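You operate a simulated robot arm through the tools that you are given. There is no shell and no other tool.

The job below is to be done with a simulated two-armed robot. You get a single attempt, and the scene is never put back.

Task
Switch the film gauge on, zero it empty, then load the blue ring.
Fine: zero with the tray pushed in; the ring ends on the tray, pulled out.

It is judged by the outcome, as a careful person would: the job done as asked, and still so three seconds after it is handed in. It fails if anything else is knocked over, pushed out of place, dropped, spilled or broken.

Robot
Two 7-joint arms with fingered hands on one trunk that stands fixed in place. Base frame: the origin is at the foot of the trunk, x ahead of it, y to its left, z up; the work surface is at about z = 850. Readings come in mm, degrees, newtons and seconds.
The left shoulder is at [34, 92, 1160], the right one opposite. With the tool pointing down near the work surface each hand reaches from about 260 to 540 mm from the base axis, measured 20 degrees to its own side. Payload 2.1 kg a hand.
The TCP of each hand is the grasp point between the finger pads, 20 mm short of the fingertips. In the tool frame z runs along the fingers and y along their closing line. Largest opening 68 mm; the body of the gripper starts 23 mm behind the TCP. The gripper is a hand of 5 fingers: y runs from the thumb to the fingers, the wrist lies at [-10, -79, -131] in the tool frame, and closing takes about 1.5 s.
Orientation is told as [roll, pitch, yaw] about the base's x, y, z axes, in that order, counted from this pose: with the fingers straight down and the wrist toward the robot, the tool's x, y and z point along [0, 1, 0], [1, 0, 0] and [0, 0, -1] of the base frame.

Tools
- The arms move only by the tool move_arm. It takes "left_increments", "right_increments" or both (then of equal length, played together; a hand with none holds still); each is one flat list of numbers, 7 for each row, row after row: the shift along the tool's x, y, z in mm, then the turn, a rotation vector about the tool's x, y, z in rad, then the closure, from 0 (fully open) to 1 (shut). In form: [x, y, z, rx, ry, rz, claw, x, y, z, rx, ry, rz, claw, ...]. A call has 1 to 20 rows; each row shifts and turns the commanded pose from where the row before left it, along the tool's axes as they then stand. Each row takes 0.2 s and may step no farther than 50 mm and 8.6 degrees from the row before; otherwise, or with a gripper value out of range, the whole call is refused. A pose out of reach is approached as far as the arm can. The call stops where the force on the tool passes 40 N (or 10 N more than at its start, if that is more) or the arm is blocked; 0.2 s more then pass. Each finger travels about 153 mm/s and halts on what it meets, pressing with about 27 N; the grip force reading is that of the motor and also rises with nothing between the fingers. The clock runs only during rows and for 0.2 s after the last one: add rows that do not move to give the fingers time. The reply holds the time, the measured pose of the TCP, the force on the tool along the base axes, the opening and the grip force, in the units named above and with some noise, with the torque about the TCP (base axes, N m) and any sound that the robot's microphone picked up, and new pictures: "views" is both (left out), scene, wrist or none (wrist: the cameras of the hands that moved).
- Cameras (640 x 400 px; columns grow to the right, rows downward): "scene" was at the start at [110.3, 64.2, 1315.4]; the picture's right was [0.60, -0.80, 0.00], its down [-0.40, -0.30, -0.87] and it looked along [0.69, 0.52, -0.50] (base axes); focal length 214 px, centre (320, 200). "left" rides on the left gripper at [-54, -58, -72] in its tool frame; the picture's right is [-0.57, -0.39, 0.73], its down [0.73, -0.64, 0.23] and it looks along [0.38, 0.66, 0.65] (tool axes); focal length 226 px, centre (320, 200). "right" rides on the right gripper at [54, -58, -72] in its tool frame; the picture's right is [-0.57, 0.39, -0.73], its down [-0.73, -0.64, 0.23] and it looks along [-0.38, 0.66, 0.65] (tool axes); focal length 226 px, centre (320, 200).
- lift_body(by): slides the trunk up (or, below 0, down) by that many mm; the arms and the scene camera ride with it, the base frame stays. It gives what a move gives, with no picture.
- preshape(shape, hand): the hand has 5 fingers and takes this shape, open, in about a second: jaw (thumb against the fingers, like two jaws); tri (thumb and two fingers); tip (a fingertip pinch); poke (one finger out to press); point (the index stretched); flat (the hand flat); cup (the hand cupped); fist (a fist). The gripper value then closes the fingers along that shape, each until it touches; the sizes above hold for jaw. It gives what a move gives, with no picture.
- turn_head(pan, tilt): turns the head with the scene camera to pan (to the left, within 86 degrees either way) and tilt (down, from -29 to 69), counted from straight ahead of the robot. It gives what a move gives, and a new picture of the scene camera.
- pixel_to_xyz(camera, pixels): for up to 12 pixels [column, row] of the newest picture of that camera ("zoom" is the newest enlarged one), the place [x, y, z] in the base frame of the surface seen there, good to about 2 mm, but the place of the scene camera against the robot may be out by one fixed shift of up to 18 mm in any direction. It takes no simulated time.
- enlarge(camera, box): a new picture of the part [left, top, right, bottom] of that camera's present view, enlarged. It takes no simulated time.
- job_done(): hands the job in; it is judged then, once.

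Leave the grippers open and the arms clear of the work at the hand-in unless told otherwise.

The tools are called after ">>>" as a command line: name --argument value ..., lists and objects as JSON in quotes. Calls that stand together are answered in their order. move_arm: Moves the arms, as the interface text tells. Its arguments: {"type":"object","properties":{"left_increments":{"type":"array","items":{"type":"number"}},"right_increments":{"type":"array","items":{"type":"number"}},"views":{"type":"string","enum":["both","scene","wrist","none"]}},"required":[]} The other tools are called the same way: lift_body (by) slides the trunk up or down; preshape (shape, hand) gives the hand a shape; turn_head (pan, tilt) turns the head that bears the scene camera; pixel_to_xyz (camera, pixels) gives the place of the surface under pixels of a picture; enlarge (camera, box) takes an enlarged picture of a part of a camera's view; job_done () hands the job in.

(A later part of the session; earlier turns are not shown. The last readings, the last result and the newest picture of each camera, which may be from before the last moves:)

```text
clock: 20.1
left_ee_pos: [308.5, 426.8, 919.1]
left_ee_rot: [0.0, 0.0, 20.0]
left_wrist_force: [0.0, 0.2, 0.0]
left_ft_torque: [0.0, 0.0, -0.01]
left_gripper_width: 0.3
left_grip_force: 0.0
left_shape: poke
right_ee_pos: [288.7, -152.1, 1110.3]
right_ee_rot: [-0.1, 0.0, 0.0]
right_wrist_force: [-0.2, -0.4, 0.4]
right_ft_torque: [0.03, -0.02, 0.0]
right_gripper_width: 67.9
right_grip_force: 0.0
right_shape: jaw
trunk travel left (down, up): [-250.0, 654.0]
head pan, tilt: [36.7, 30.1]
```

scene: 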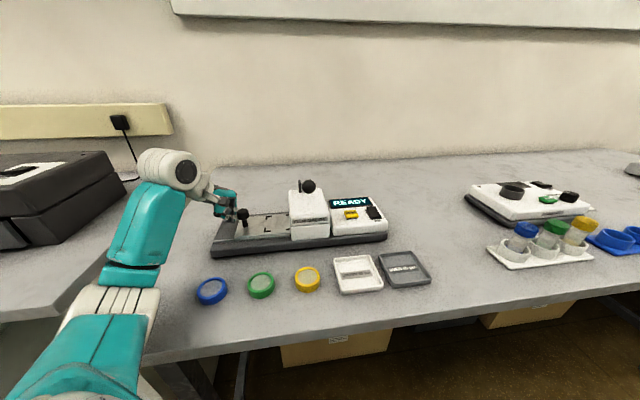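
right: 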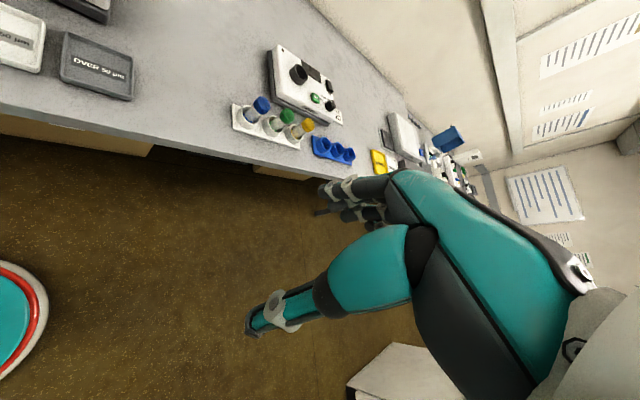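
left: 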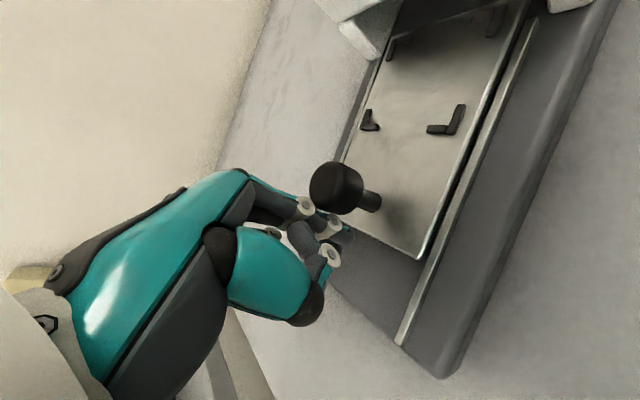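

The tray is sliding in and the far marks are going under the head. There's no noticeable force. I'll push another 42 mm.

>>> move_arm --left_increments '[-6.34, 2.96, 0, 0, 0, 0, 0, -6.34, 2.96, 0, 0, 0, 0, 0, -6.34, 2.96, 0, 0, 0, 0, 0, -6.34, 2.96, 0, 0, 0, 0, 0, -6.34, 2.96, 0, 0, 0, 0, 0, -6.34, 2.96, 0, 0, 0, 0, 0]' --views "both"

>>> pixel_to_xyz --camera "left" --pixels '[[330, 185], [345, 180], [320, 190], [340, 195]]'

>>> enlarge --camera "scene" --box '[190, 150, 390, 275]'

```text
clock: 21.4
left_ee_pos: [340.0, 397.8, 917.3]
left_ee_rot: [0.0, 0.0, 20.0]
left_wrist_force: [-0.4, -0.2, 0.0]
left_ft_torque: [0.02, -0.02, 0.01]
left_gripper_width: 0.0
left_grip_force: 0.1
left_shape: poke
right_ee_pos: [288.4, -151.9, 1110.4]
right_ee_rot: [0.0, 0.1, 0.0]
right_wrist_force: [0.3, -0.7, 1.1]
right_ft_torque: [0.01, -0.02, -0.01]
right_gripper_width: 67.9
right_grip_force: 0.0
right_shape: jaw
trunk travel left (down, up): [-250.0, 654.0]
head pan, tilt: [36.7, 30.1]
```

scene: 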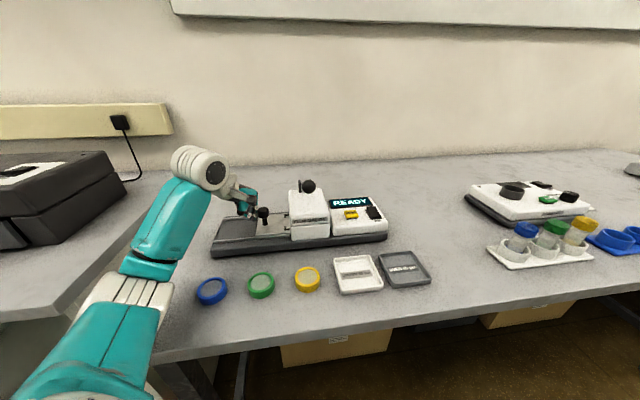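
left: 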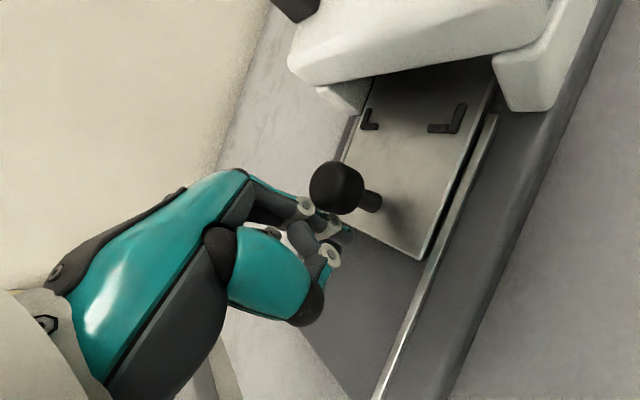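

```text
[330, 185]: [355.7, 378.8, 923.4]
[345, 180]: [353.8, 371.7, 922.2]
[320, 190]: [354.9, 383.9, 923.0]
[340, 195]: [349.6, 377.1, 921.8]
```

```text
3.20 times, centred on (290, 212) of scene
```

zoom: 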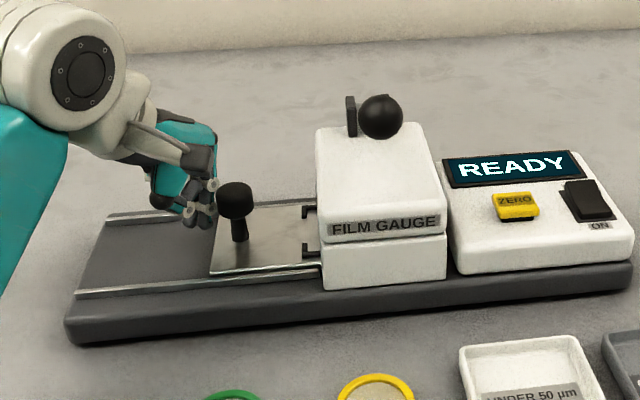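

The knob is now at about (353, 378) after moving about 69 mm, and the near marks are just outside the head. I'll push about 18 mm more, slower.

>>> move_arm --left_increments '[-4.08, 1.9, 0, 0, 0, 0, 0, -4.08, 1.9, 0, 0, 0, 0, 0, -4.08, 1.9, 0, 0, 0, 0, 0, -4.08, 1.9, 0, 0, 0, 0, 0]' --views "both"

>>> enlarge --camera "scene" --box '[190, 150, 390, 275]'

```text
clock: 22.4
left_ee_pos: [350.3, 385.2, 918.3]
left_ee_rot: [0.0, 0.0, 20.0]
left_wrist_force: [-1.3, -0.5, -0.1]
left_ft_torque: [0.0, -0.04, 0.03]
left_gripper_width: 0.0
left_grip_force: 0.0
left_shape: poke
right_ee_pos: [287.7, -151.6, 1110.0]
right_ee_rot: [0.0, 0.1, 0.0]
right_wrist_force: [0.1, -0.4, -0.1]
right_ft_torque: [0.01, -0.01, -0.02]
right_gripper_width: 67.4
right_grip_force: 0.1
right_shape: jaw
trunk travel left (down, up): [-250.0, 654.0]
head pan, tilt: [36.7, 30.1]
```

scene: 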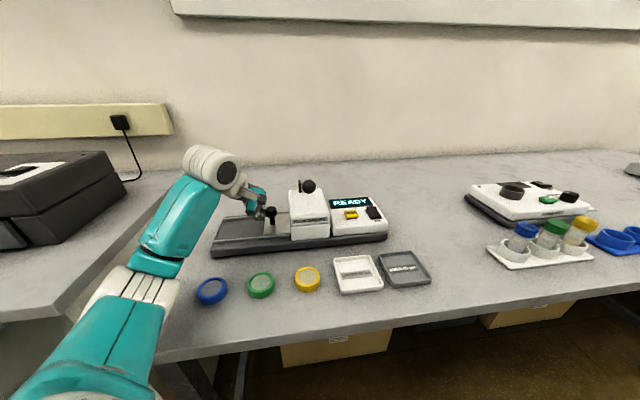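
left: 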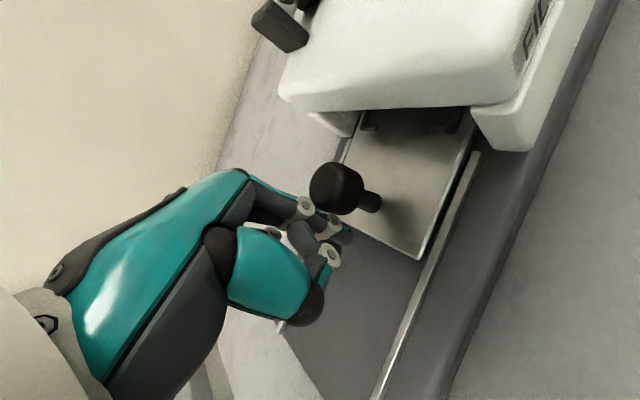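

```text
3.20 times, centred on (290, 212) of scene
```

zoom: 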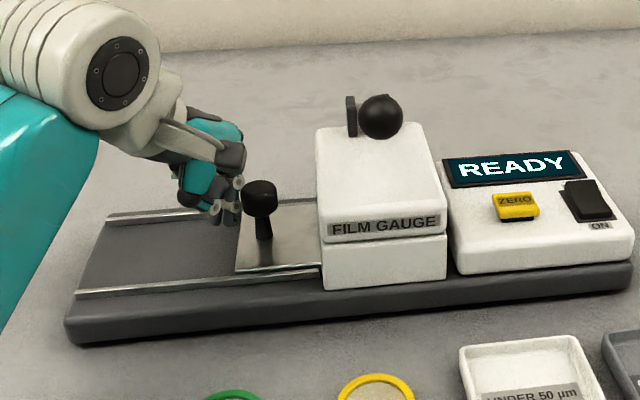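

The near marks are now under the head and the force is about 1 N. I'll keep going in 3 mm steps, watching for the end stop.

>>> move_arm --left_increments '[-2.72, 1.27, 0, 0, 0, 0, 0, -2.72, 1.27, 0, 0, 0, 0, 0, -1.81, 0.85, 0, 0, 0, 0, 0]' --views "wrist"

```text
clock: 23.2
left_ee_pos: [356.4, 380.4, 917.8]
left_ee_rot: [0.0, 0.0, 20.1]
left_wrist_force: [-1.7, 2.6, -0.4]
left_ft_torque: [-0.02, -0.01, 0.01]
left_gripper_width: 0.0
left_grip_force: 0.1
left_shape: poke
right_ee_pos: [288.2, -151.2, 1109.9]
right_ee_rot: [0.1, 0.1, -0.1]
right_wrist_force: [0.3, -0.2, -0.8]
right_ft_torque: [0.0, -0.06, 0.0]
right_gripper_width: 67.6
right_grip_force: 0.0
right_shape: jaw
trunk travel left (down, up): [-250.0, 654.0]
head pan, tilt: [36.7, 30.1]
```

left: 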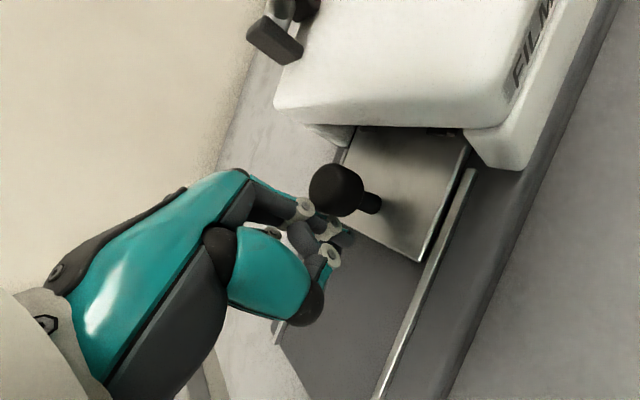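

There's a small resistance of about 3 N, so the stop may be near. I'll take a few 2 mm steps.

>>> move_arm --left_increments '[-1.81, 0.85, 0, 0, 0, 0, 0, -1.81, 0.85, 0, 0, 0, 0, 0]' --views "wrist"

>>> pixel_to_xyz --camera "left" --pixels '[[330, 185], [345, 180], [420, 258], [340, 195], [395, 130]]'

```text
clock: 23.9
left_ee_pos: [357.9, 378.9, 918.7]
left_ee_rot: [0.0, 0.1, 20.1]
left_wrist_force: [-6.7, 7.6, 1.7]
left_ft_torque: [-0.01, -0.07, 0.05]
left_gripper_width: 0.1
left_grip_force: 0.1
left_shape: poke
right_ee_pos: [287.5, -150.5, 1110.9]
right_ee_rot: [-0.1, -0.1, 0.0]
right_wrist_force: [-0.1, 0.3, -0.6]
right_ft_torque: [0.02, -0.05, -0.03]
right_gripper_width: 67.7
right_grip_force: 0.1
right_shape: jaw
trunk travel left (down, up): [-250.0, 654.0]
head pan, tilt: [36.7, 30.1]
```

left: 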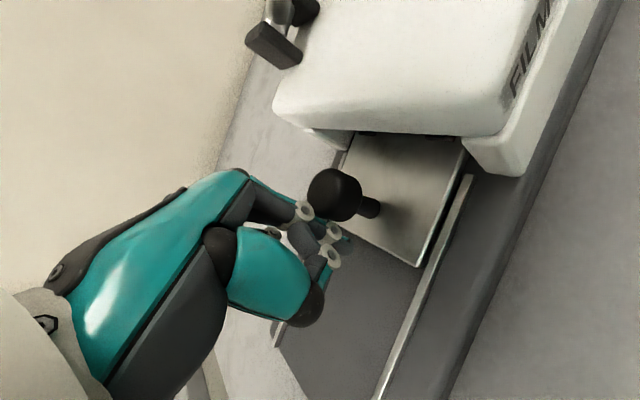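

```text
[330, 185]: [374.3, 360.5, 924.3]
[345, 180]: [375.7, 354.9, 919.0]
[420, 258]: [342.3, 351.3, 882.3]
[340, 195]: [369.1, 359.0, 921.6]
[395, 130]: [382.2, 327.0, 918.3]
```

The force rose to about 10 N and the hand stopped advancing, so the tray is at its end stop after about 98 mm of travel. I'll back away, rise, and look.

>>> move_arm --left_increments '[4.5, -2.1, 0, 0, 0, 0, 0, 9, -4.2, 0, 0, 0, 0, 0, 9, -4.2, -20, 0, 0, 0, 0, 0, 0, -40, 0, 0, 0, 0, 0, 0, -45, 0, 0, 0, 0, 0, 0, -45, 0, 0, 0, 0, 0, 0, 0, 0, 0, 0, 0]' --views "both"

>>> enlarge --camera "scene" --box '[190, 150, 390, 275]'

>>> pixel_to_xyz --camera "scene" --pixels '[[308, 186], [351, 215], [373, 213], [271, 211], [318, 222], [212, 291], [261, 285]]'

```text
clock: 25.4
left_ee_pos: [345.4, 393.9, 1068.6]
left_ee_rot: [0.0, 0.0, 20.1]
left_wrist_force: [0.0, 0.0, -0.6]
left_ft_torque: [-0.02, 0.01, 0.01]
left_gripper_width: 0.0
left_grip_force: 0.1
left_shape: poke
right_ee_pos: [287.7, -150.6, 1110.8]
right_ee_rot: [-0.1, 0.1, 0.1]
right_wrist_force: [0.4, -0.7, 0.2]
right_ft_torque: [-0.01, 0.0, -0.03]
right_gripper_width: 67.7
right_grip_force: 0.0
right_shape: jaw
trunk travel left (down, up): [-250.0, 654.0]
head pan, tilt: [36.7, 30.1]
```

scene: 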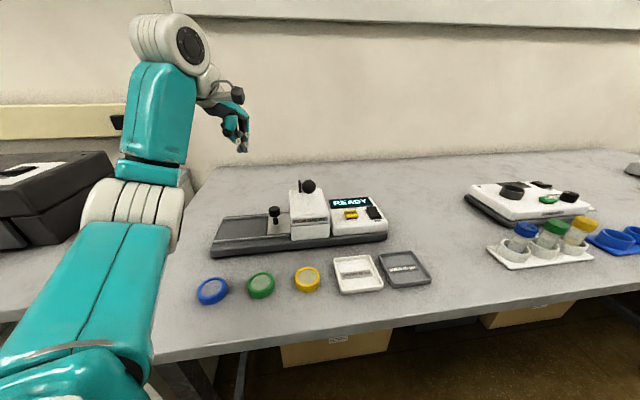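
left: 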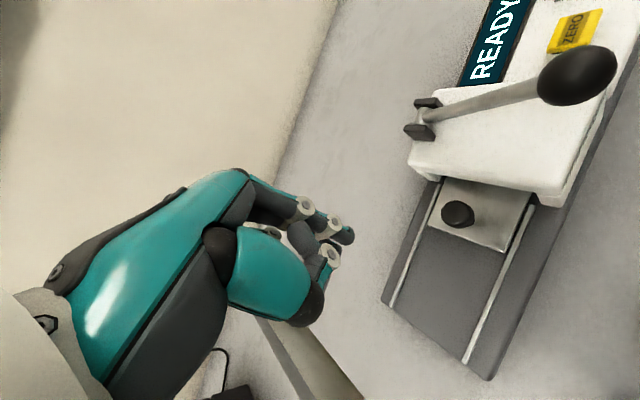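

```text
3.20 times, centred on (290, 212) of scene
```

zoom: 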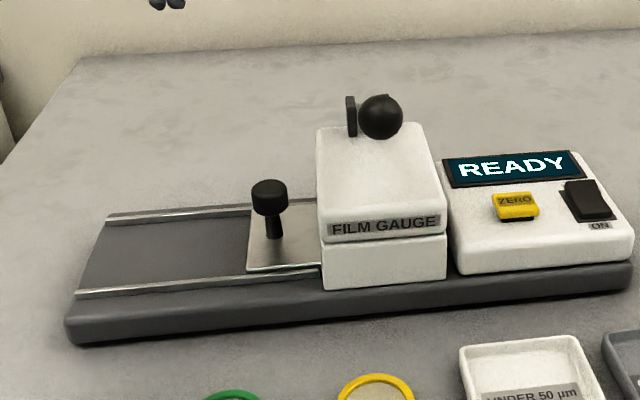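

```text
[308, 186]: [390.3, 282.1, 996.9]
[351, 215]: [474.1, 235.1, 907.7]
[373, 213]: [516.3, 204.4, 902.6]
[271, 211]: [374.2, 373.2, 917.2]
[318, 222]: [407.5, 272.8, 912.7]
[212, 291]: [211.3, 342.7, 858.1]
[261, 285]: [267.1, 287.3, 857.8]
```

The gauge itself hasn't shifted, and the tray is fully in. I'll move over the top of the lever to above ZERO at (472, 231), with yaw back to 0.

>>> move_arm --left_increments '[-39.3, 12.6, 0, 0, 0, 0.0698, 0, -38.3, 15.3, 0, 0, 0, 0.0698, 0, -37.1, 18, 0, 0, 0, 0.0698, 0, -35.8, 20.5, 0, 0, 0, 0.0698, 0, -34.3, 23, 0, 0, 0, 0.0698, 0, 0, 0, 30, 0, 0, 0, 0, 0, 0, 30, 0, 0, 0, 0, 0, 0, 0, 0, 0, 0, 0]' --views "both"

>>> enlarge --camera "left" --box '[240, 180, 440, 380]'

>>> enlarge --camera "scene" --box '[260, 130, 420, 250]'

```text
clock: 27.2
left_ee_pos: [469.5, 231.7, 1010.6]
left_ee_rot: [0.0, 0.1, 0.0]
left_wrist_force: [0.1, 0.4, 0.1]
left_ft_torque: [0.02, -0.01, -0.01]
left_gripper_width: 0.0
left_grip_force: 0.1
left_shape: poke
right_ee_pos: [288.3, -151.4, 1110.7]
right_ee_rot: [0.0, 0.2, 0.0]
right_wrist_force: [0.0, -0.3, -0.7]
right_ft_torque: [0.01, 0.05, 0.02]
right_gripper_width: 67.9
right_grip_force: 0.0
right_shape: jaw
trunk travel left (down, up): [-250.0, 654.0]
head pan, tilt: [36.7, 30.1]
```

scene: 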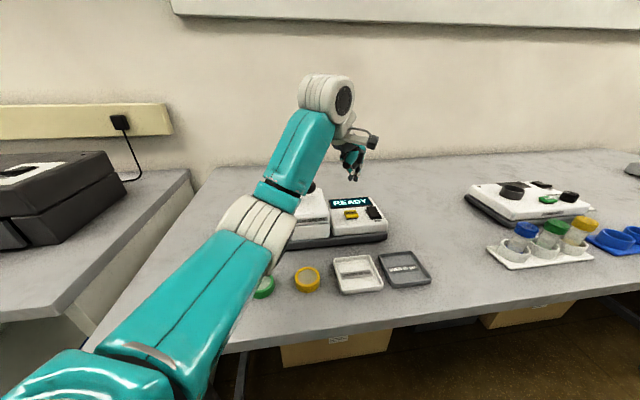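
left: 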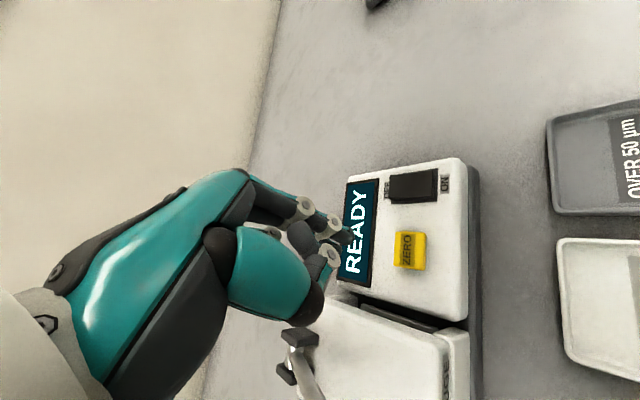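

```text
2.00 times, centred on (340, 280) of left
```

zoom: 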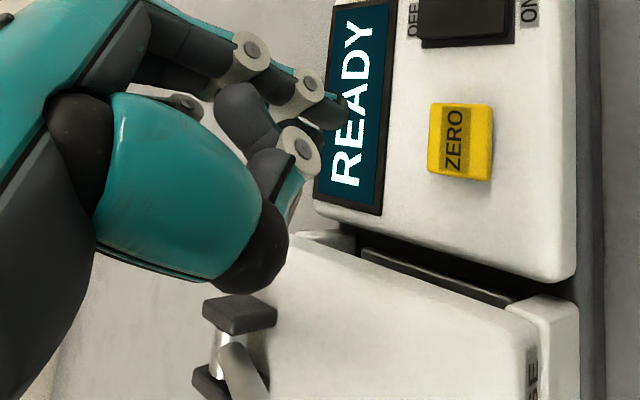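

```text
3.33 times, centred on (340, 190) of scene
```

zoom: 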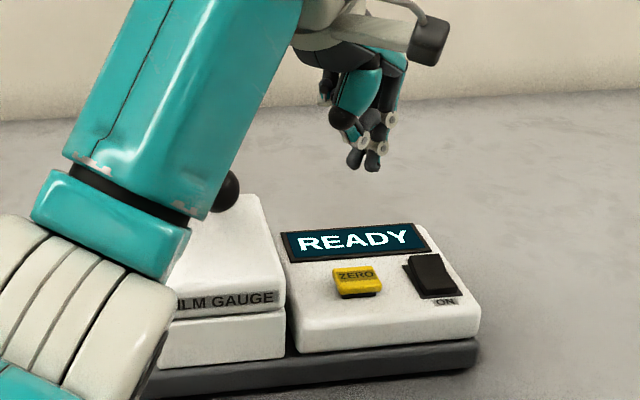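

The elbow is lower in this posture and the forearm passes in front of the lever ball in the picture. I'll measure its clearance before lowering.

>>> pixel_to_xyz --camera "scene" --pixels '[[310, 180], [300, 195], [290, 205], [275, 195], [310, 130], [330, 100], [250, 230], [290, 230], [314, 186], [330, 145], [230, 240], [340, 120]]'

```text
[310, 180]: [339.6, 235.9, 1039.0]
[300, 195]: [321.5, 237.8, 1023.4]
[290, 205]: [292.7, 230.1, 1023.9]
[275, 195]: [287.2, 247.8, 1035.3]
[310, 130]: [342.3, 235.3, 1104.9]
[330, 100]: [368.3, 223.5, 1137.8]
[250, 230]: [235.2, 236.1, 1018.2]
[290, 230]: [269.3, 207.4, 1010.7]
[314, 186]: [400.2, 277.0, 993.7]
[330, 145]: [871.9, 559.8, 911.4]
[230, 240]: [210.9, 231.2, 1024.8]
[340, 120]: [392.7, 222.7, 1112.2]
```

The forearm's underside is at about z 1039 around x 340, a bit close to the lever ball (about (388, 278), top about 1010). Turning the hand by +15° of yaw will swing the wrist about 20 mm further from the lever. I'll do that and lower partway.

>>> move_arm --left_increments '[0, 0, 0, 0, 0, -0.131, 0, 0, 0, 0, 0, 0, -0.131, 0, -1.3, 2.2, 15, 0, 0, 0, 0, 0, 0, 15, 0, 0, 0, 0, 0, 0, 0, 0, 0, 0, 0]' --views "both"

>>> enlarge --camera "scene" --box '[240, 100, 420, 250]'

```text
clock: 28.4
left_ee_pos: [472.2, 231.3, 977.3]
left_ee_rot: [-0.1, 0.0, 15.1]
left_wrist_force: [-0.8, 0.2, 0.4]
left_ft_torque: [0.01, -0.01, 0.0]
left_gripper_width: 0.0
left_grip_force: 0.0
left_shape: poke
right_ee_pos: [288.5, -152.1, 1110.9]
right_ee_rot: [-0.1, 0.0, 0.0]
right_wrist_force: [0.6, -0.3, -0.1]
right_ft_torque: [-0.02, -0.02, 0.01]
right_gripper_width: 67.5
right_grip_force: 0.0
right_shape: jaw
trunk travel left (down, up): [-250.0, 654.0]
head pan, tilt: [36.7, 30.1]
```

scene: 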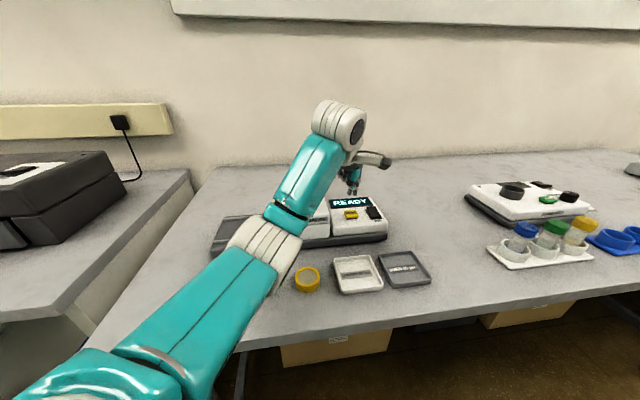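
left: 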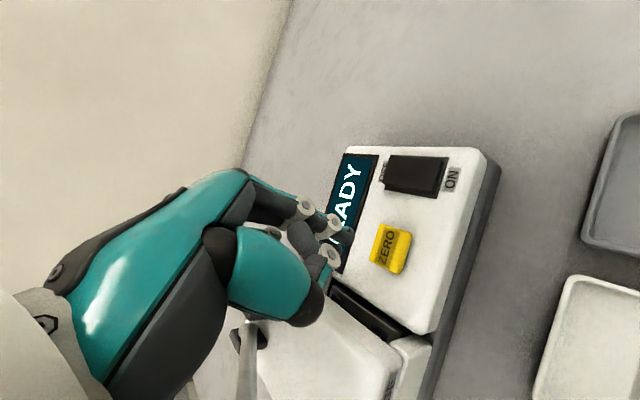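

```text
2.67 times, centred on (330, 175) of scene
```

zoom: 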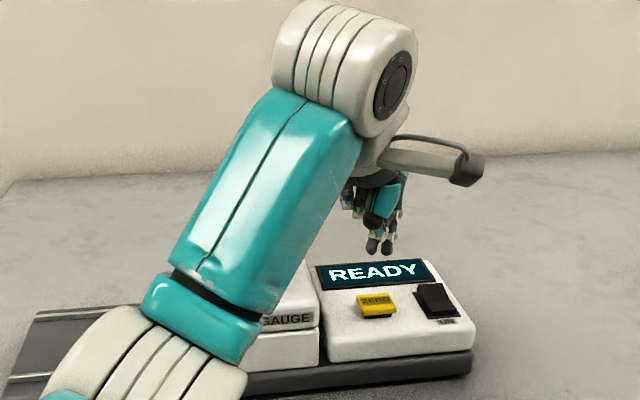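

>>> pixel_to_xyz --camera "scene" --pixels '[[305, 190], [300, 210], [320, 175], [285, 215], [310, 160], [335, 130], [330, 140], [300, 160], [275, 190], [250, 215], [270, 240], [335, 115]]'

>>> pixel_to_xyz --camera "left" --pixels '[[390, 250], [400, 262], [345, 240], [250, 340], [245, 370], [348, 237], [262, 338]]'

```text
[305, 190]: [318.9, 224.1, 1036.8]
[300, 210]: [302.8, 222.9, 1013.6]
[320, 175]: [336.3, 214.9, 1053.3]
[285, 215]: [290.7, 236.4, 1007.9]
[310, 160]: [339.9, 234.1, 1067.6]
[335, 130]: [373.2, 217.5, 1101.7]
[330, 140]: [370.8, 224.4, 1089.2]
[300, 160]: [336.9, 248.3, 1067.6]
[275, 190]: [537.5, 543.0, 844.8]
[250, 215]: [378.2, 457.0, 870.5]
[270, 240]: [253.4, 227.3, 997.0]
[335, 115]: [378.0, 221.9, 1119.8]
```

```text
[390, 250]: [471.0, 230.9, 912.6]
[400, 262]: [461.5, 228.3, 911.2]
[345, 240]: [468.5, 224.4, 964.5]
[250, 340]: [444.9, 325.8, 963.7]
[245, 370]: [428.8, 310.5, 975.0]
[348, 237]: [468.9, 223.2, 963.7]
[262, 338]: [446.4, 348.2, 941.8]
```

The clearance from the forearm to the ball works out to roughly 25–40 mm even after lowering, which is enough. ZERO's centre is at (471, 231, 913), right under the fingertip. I'll lower to just above it, then press in small steps.

>>> move_arm --left_increments '[0, 0, 12, 0, 0, 0, 0, 0, 0, 12, 0, 0, 0, 0, 0, 0, 10, 0, 0, 0, 0, 0, 0, 0, 0, 0, 0, 0]' --views "both"

>>> enlarge --camera "scene" --box '[240, 100, 420, 250]'

>>> pixel_to_xyz --camera "scene" --pixels '[[305, 200], [320, 185], [330, 170], [310, 170], [340, 140], [285, 260], [300, 240], [270, 260]]'

```text
clock: 29.4
left_ee_pos: [471.0, 231.5, 944.2]
left_ee_rot: [0.0, 0.1, 15.1]
left_wrist_force: [-0.7, -0.6, 0.3]
left_ft_torque: [-0.05, 0.0, 0.0]
left_gripper_width: 0.2
left_grip_force: 0.1
left_shape: poke
right_ee_pos: [287.9, -151.0, 1110.7]
right_ee_rot: [0.0, 0.0, 0.0]
right_wrist_force: [0.7, 0.4, 0.5]
right_ft_torque: [0.01, 0.01, 0.02]
right_gripper_width: 67.8
right_grip_force: 0.0
right_shape: jaw
trunk travel left (down, up): [-250.0, 654.0]
head pan, tilt: [36.7, 30.1]
```

scene: 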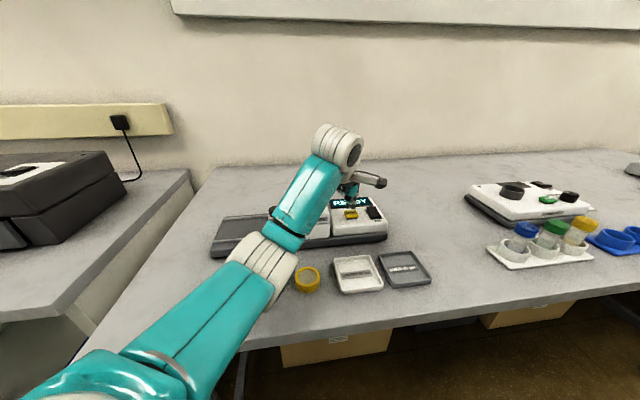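
left: 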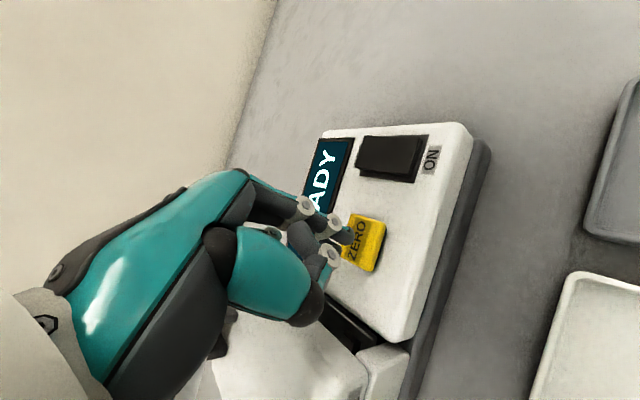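

```text
2.67 times, centred on (330, 175) of scene
```

zoom: 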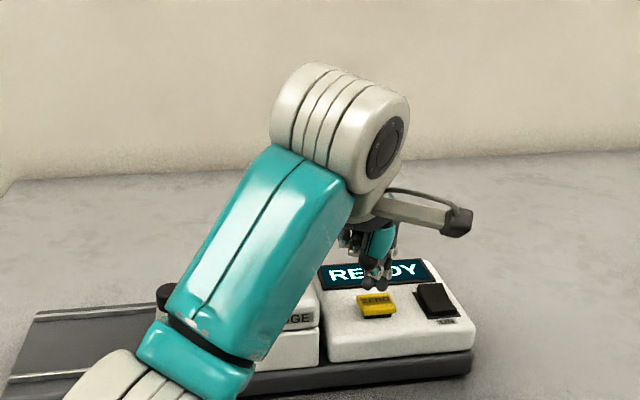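

```text
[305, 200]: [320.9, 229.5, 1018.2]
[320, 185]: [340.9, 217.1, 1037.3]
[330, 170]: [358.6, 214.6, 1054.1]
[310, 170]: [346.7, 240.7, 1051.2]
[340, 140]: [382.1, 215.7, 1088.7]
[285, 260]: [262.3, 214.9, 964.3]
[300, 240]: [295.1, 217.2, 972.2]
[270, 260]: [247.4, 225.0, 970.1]
```

>>> pixel_to_xyz --camera "scene" --pixels '[[294, 180], [298, 174], [300, 182], [304, 165], [318, 150], [308, 160], [288, 190], [284, 197], [325, 190], [330, 180]]'

```text
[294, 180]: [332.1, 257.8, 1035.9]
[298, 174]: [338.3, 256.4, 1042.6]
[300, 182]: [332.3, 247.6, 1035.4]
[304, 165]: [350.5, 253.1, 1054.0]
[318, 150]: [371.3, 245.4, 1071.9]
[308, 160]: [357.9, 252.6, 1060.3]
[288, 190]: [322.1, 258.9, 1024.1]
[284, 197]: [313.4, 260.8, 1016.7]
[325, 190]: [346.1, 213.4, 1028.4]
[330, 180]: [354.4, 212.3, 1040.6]
```

Measured in the same camera frame, the forearm's left edge is at about y 260 and the lever ball starts at about y 276. That leaves a sideways gap of about 14 mm, which lowering doesn't change. I'll press ZERO now with small steps.

>>> move_arm --left_increments '[0, 0, 5, 0, 0, 0, 0, 0, 0, 4, 0, 0, 0, 0, 0, 0, 3, 0, 0, 0, 0, 0, 0, 2, 0, 0, 0, 0, 0, 0, 2, 0, 0, 0, 0]' --views "both"

>>> enlarge --camera "scene" --box '[300, 170, 400, 250]'

```text
clock: 30.6
left_ee_pos: [471.7, 231.6, 927.4]
left_ee_rot: [0.0, -0.1, 15.1]
left_wrist_force: [2.5, 1.3, 8.1]
left_ft_torque: [0.11, -0.03, -0.03]
left_gripper_width: 0.1
left_grip_force: 0.0
left_shape: poke
right_ee_pos: [288.6, -151.6, 1110.5]
right_ee_rot: [0.1, 0.1, 0.0]
right_wrist_force: [-0.3, -0.4, 0.2]
right_ft_torque: [0.0, 0.04, 0.04]
right_gripper_width: 67.7
right_grip_force: 0.1
right_shape: jaw
trunk travel left (down, up): [-250.0, 654.0]
head pan, tilt: [36.7, 30.1]
heard: click
```

scene: 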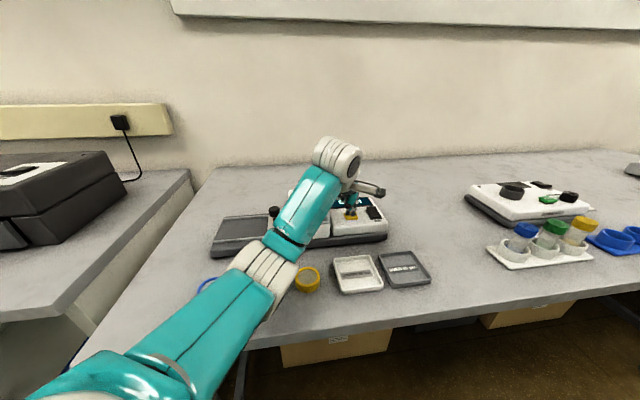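
left: 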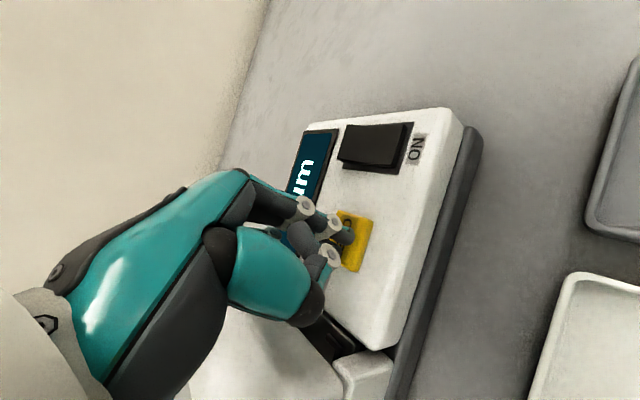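

```text
5.00 times, centred on (350, 210) of scene
```

zoom: 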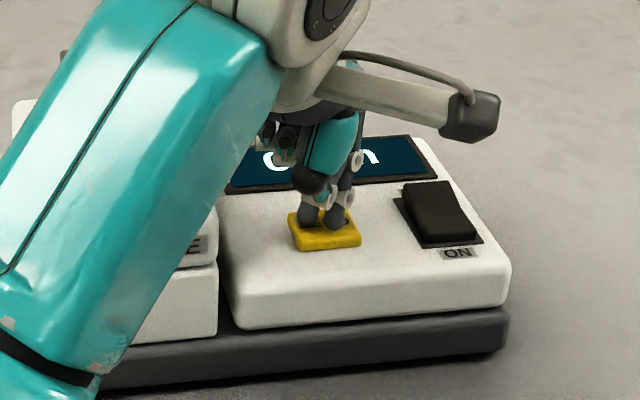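

A click was heard and the display changed to "0 µm" or similar. I'll lift straight up and read the display.

>>> move_arm --left_increments '[0, 0, -10, 0, 0, 0, 0, 0, 0, -25, 0, 0, 0, 0, 0, 0, -40, 0, 0, 0, 0, 0, 0, -40, 0, 0, 0, 0, 0, 0, -25, 0, 0, 0, 0, 0, 0, 0, 0, 0, 0, 0]' --views "both"

>>> enlarge --camera "scene" --box '[190, 130, 430, 280]'

```text
clock: 32.0
left_ee_pos: [471.3, 230.6, 1066.4]
left_ee_rot: [0.0, 0.0, 15.1]
left_wrist_force: [-0.8, 0.0, -0.3]
left_ft_torque: [0.01, -0.01, 0.0]
left_gripper_width: 0.2
left_grip_force: 0.1
left_shape: poke
right_ee_pos: [287.5, -152.1, 1109.8]
right_ee_rot: [0.0, 0.0, 0.0]
right_wrist_force: [-0.4, -0.2, -0.1]
right_ft_torque: [0.02, -0.04, -0.02]
right_gripper_width: 67.7
right_grip_force: 0.1
right_shape: jaw
trunk travel left (down, up): [-250.0, 654.0]
head pan, tilt: [36.7, 30.1]
```

scene: 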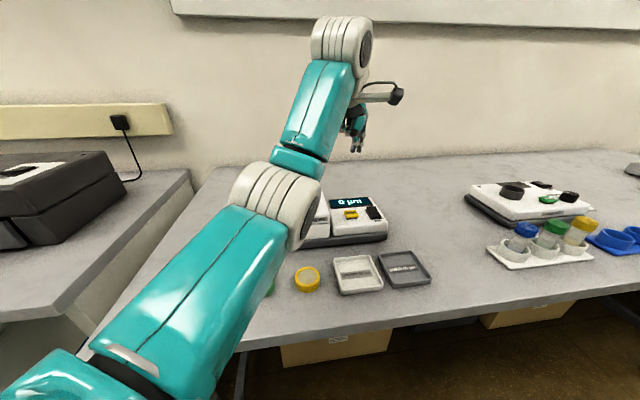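
left: 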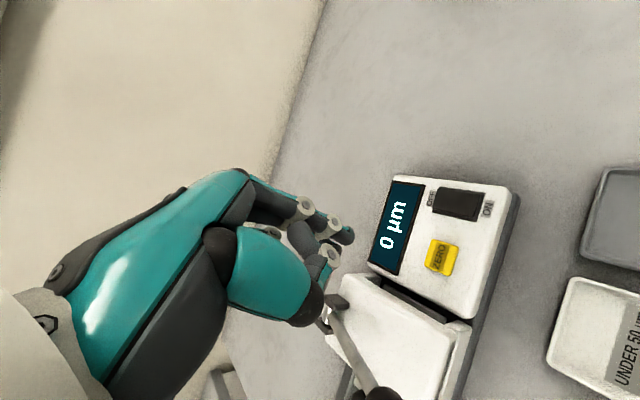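

```text
2.67 times, centred on (310, 205) of scene
```

zoom: 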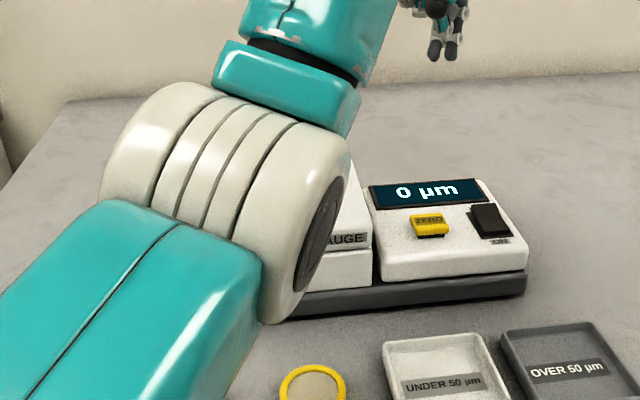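

The display reads "0 µm", so it's zeroed empty with the tray in. Next I'll pull the tray out. I'll go back over the top of the lever to the tray side and shape the hand for a fingertip pinch, so I can straddle the knob.

>>> move_arm --left_increments '[40, -18.5, 0, 0, 0, 0.0524, 0, 38.9, -20.6, 0, 0, 0, 0.0524, 0, 37.8, -22.6, 0, 0, 0, 0.0524, 0, 36.6, -24.5, 0, 0, 0, 0.0524, 0, 35.2, -26.4, 0, 0, 0, 0.0524, 0, 0, 0, 0, 0, 0, 0, 0]' --views "wrist"

>>> preshape --hand "left" --shape "tip"

>>> move_arm --left_increments '[0, 0, 0, 0, 0, 0, 0.3, 0, 0, 0, 0, 0, 0, 0.3, 0, 0, 0, 0, 0, 0, 0.3]' --views "both"

>>> enlarge --camera "left" --box '[180, 120, 400, 340]'

```text
clock: 33.5
left_ee_pos: [331.5, 402.4, 1066.4]
left_ee_rot: [-0.1, 0.0, 0.0]
left_wrist_force: [0.4, -0.3, -0.6]
left_ft_torque: [0.01, 0.03, 0.01]
left_gripper_width: 0.0
left_grip_force: 0.0
left_shape: poke
right_ee_pos: [287.6, -151.1, 1111.2]
right_ee_rot: [0.0, 0.2, 0.0]
right_wrist_force: [-1.0, 1.1, 0.0]
right_ft_torque: [-0.03, 0.02, 0.02]
right_gripper_width: 67.5
right_grip_force: 0.1
right_shape: jaw
trunk travel left (down, up): [-250.0, 654.0]
head pan, tilt: [36.7, 30.1]
```

left: 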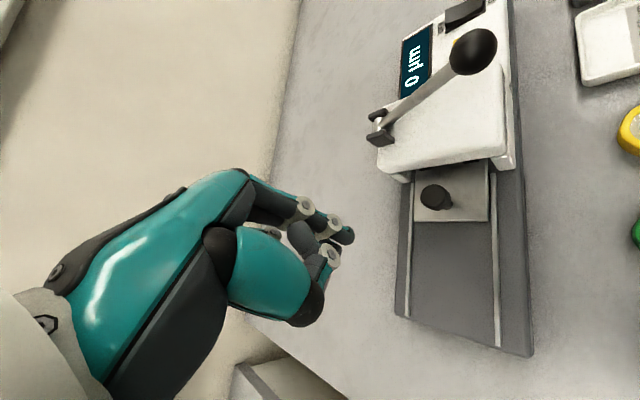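

```text
clock: 34.4
left_ee_pos: [331.5, 401.7, 1066.8]
left_ee_rot: [0.1, 0.0, 0.1]
left_wrist_force: [-0.4, -0.7, -0.1]
left_ft_torque: [-0.01, -0.01, -0.02]
left_gripper_width: 67.8
left_grip_force: 0.0
left_shape: tip
right_ee_pos: [287.3, -150.8, 1109.9]
right_ee_rot: [-0.1, 0.2, 0.0]
right_wrist_force: [-0.1, -0.2, -0.6]
right_ft_torque: [-0.01, 0.05, -0.02]
right_gripper_width: 67.6
right_grip_force: 0.0
right_shape: jaw
trunk travel left (down, up): [-250.0, 654.0]
head pan, tilt: [36.7, 30.1]
```

```text
clock: 35.1
left_ee_pos: [331.2, 401.5, 1068.1]
left_ee_rot: [0.1, 0.1, 0.0]
left_wrist_force: [0.0, 0.6, -0.2]
left_ft_torque: [0.01, 0.0, 0.02]
left_gripper_width: 47.8
left_grip_force: 0.2
left_shape: tip
right_ee_pos: [288.2, -152.6, 1111.0]
right_ee_rot: [0.0, 0.1, 0.1]
right_wrist_force: [0.3, 0.3, 0.1]
right_ft_torque: [0.04, 0.0, -0.02]
right_gripper_width: 68.0
right_grip_force: 0.0
right_shape: jaw
trunk travel left (down, up): [-250.0, 654.0]
head pan, tilt: [36.7, 30.1]
```

scene: 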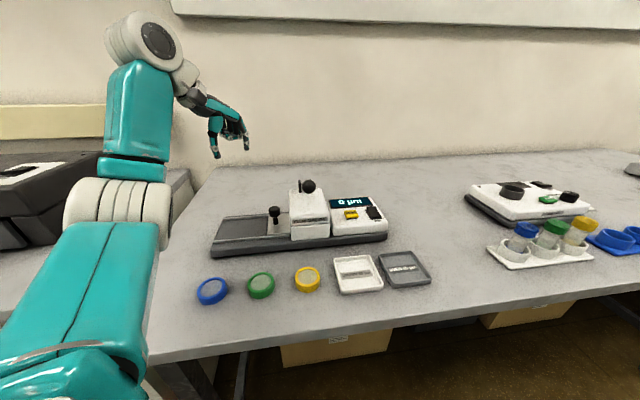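
left: 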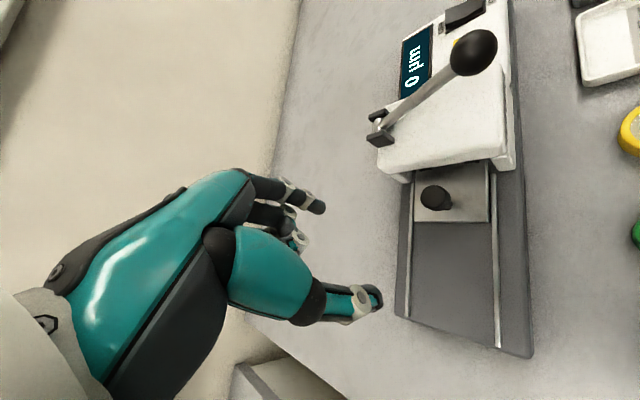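

```text
1.82 times, centred on (290, 230) of left
```

zoom: 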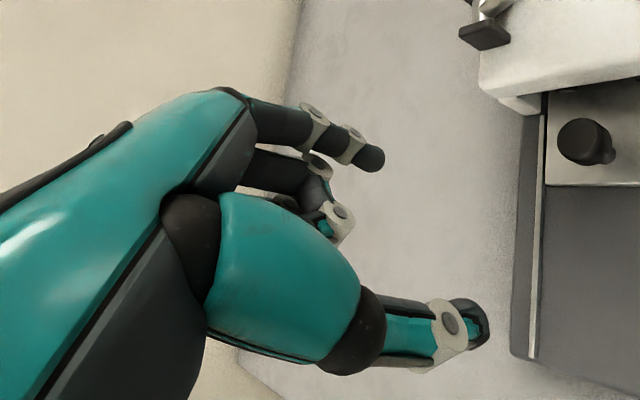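

In the tip shape the thumb and index are extended, and the others are curled out of the way. The opening is about 68·(1 − closure). I'll measure the knob and head face now, at pixels around (436, 197).

>>> enlarge --camera "left" --box '[380, 120, 530, 240]'

>>> pixel_to_xyz --camera "zoom" --pixels '[[225, 330], [180, 315], [255, 300], [205, 295], [215, 355], [290, 365], [140, 225], [300, 180], [440, 160], [200, 415], [130, 430], [450, 430]]'

```text
3.33 times, centred on (455, 180) of left
```

zoom: 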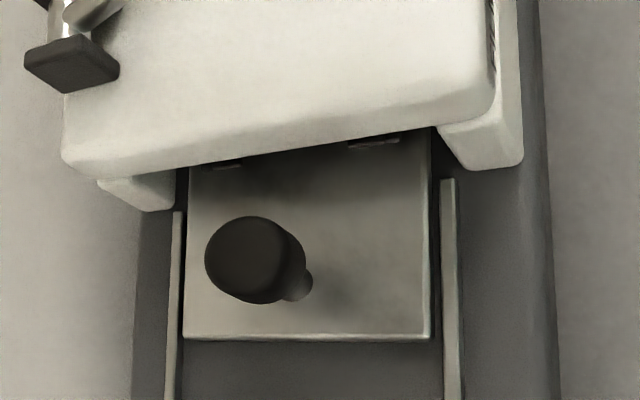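

```text
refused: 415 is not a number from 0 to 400
```

>>> pixel_to_xyz --camera "zoom" --pixels '[[245, 262], [210, 260], [278, 262], [240, 222], [250, 297], [302, 285], [100, 165], [250, 145], [440, 115], [150, 205], [185, 335], [425, 335]]'

```text
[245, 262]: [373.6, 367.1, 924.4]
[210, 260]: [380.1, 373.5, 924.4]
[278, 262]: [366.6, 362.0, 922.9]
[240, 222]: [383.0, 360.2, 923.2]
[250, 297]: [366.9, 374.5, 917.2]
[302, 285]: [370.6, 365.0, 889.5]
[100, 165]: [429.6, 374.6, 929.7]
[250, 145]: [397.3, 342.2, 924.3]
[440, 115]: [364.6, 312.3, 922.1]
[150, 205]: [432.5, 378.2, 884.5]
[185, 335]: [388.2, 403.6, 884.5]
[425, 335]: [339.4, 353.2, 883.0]
```

The knob centre is at (374, 367.5, 924), cap diameter about 21 mm, with a gap of about 23 mm to the head's face. I'll close to about 32 mm opening here in free air and check where the tips are.

>>> move_arm --left_increments '[0, 0, 0, 0, 0, 0, 0.53, 0, 0, 0, 0, 0, 0, 0.53, 0, 0, 0, 0, 0, 0, 0.53]' --views "both"

>>> enlarge --camera "left" --box '[220, 140, 420, 340]'

```text
clock: 36.0
left_ee_pos: [330.7, 402.3, 1066.7]
left_ee_rot: [0.0, 0.0, 0.1]
left_wrist_force: [-0.5, 0.1, -0.5]
left_ft_torque: [0.03, -0.01, 0.0]
left_gripper_width: 32.2
left_grip_force: 0.0
left_shape: tip
right_ee_pos: [286.7, -151.4, 1110.5]
right_ee_rot: [0.0, 0.1, 0.1]
right_wrist_force: [0.4, 0.3, -0.5]
right_ft_torque: [-0.02, 0.03, 0.0]
right_gripper_width: 67.8
right_grip_force: 0.1
right_shape: jaw
trunk travel left (down, up): [-250.0, 654.0]
head pan, tilt: [36.7, 30.1]
```

scene: 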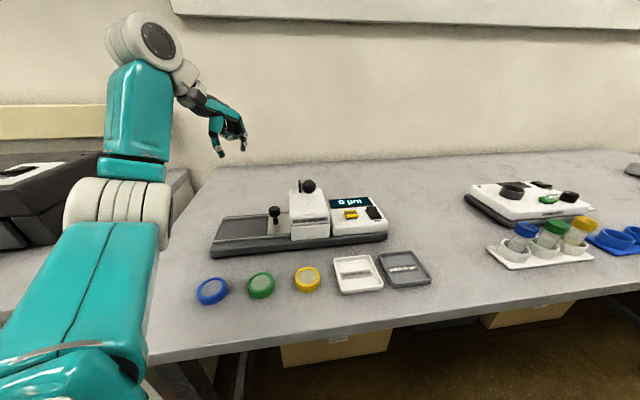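
left: 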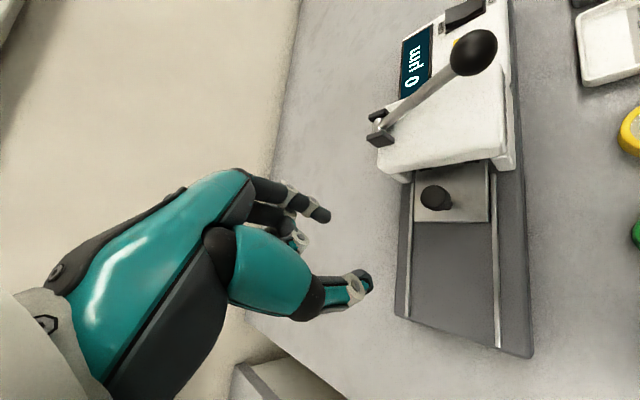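

```text
2.00 times, centred on (320, 240) of left
```

zoom: 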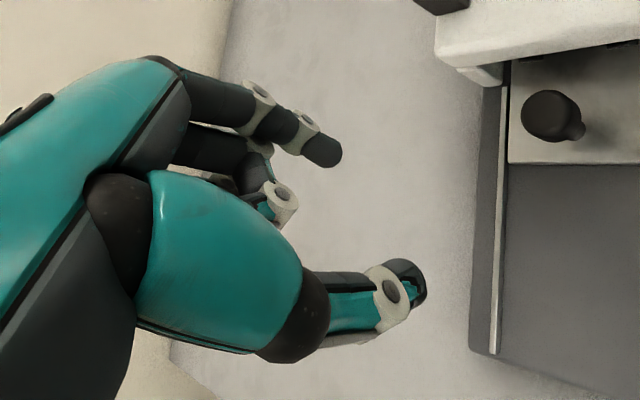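

>>> pixel_to_xyz --camera "zoom" --pixels '[[330, 152], [338, 155], [320, 150], [325, 165], [305, 130], [410, 285], [420, 285], [400, 265], [415, 300], [395, 290], [290, 200], [270, 200]]'

```text
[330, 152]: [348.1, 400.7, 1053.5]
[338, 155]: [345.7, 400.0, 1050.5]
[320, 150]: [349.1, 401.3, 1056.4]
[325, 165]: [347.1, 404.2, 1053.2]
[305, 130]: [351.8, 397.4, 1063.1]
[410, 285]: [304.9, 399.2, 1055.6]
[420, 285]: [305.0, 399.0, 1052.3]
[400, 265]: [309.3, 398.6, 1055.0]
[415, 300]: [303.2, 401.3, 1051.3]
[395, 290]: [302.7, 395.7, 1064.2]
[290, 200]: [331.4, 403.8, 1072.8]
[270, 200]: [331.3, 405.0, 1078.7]
```

A curled finger sits between the pinching tips, around (331, 404, 1073), which may limit how deep I can go over the knob. I'll look from the scene camera.

>>> enlarge --camera "scene" --box '[170, 70, 270, 170]'

>>> pixel_to_xyz --camera "scene" --pixels '[[220, 152], [244, 148], [243, 140], [236, 135], [232, 140], [228, 138], [240, 135]]'

```text
4.00 times, centred on (220, 120) of scene
```

zoom: 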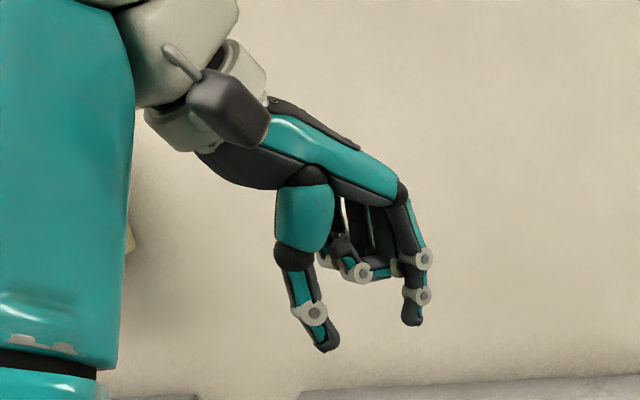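

```text
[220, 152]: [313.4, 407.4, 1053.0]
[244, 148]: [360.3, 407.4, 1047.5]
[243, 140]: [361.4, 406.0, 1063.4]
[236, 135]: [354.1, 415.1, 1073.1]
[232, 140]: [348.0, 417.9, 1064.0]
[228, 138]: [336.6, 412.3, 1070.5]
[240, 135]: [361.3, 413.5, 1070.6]
```

The curled fingers end about 22 mm above the tips, so the tips can go about 16–18 mm below the knob's top, which covers the whole cap. I'll move to straddle the knob: TCP over (371, 370.5), first down to z 975.

>>> move_arm --left_increments '[-15.9, 20.15, 0, 0, 0, 0, 0.53, -15.9, 20.15, 0, 0, 0, 0, 0.53, 0, 0, 45, 0, 0, 0, 0, 0.53, 0, 0, 45, 0, 0, 0, 0, 0.53, 0, 0, 0, 0, 0, 0, 0.53]' --views "both"

>>> enlarge --camera "left" --box '[240, 80, 480, 320]'

>>> enlarge --camera "scene" --box '[200, 130, 360, 260]'

```text
refused: increments must hold 7 numbers for each row
```

```text
1.67 times, centred on (360, 200) of left
```

zoom: 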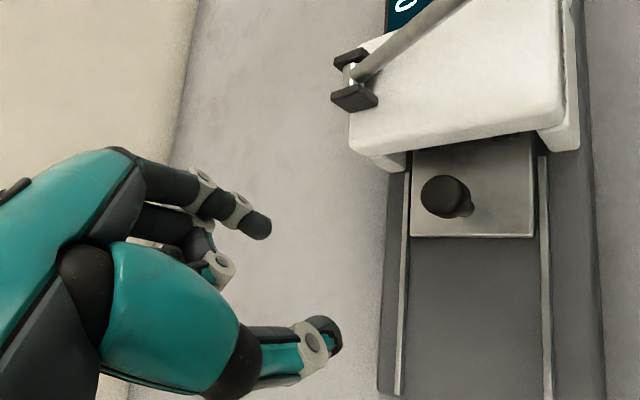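

```text
3.08 times, centred on (280, 195) of scene
```

zoom: 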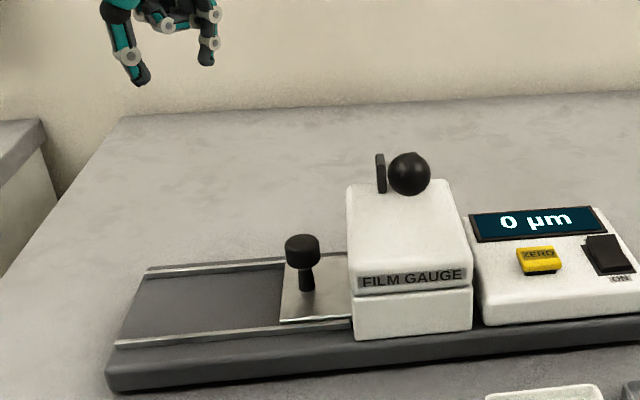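

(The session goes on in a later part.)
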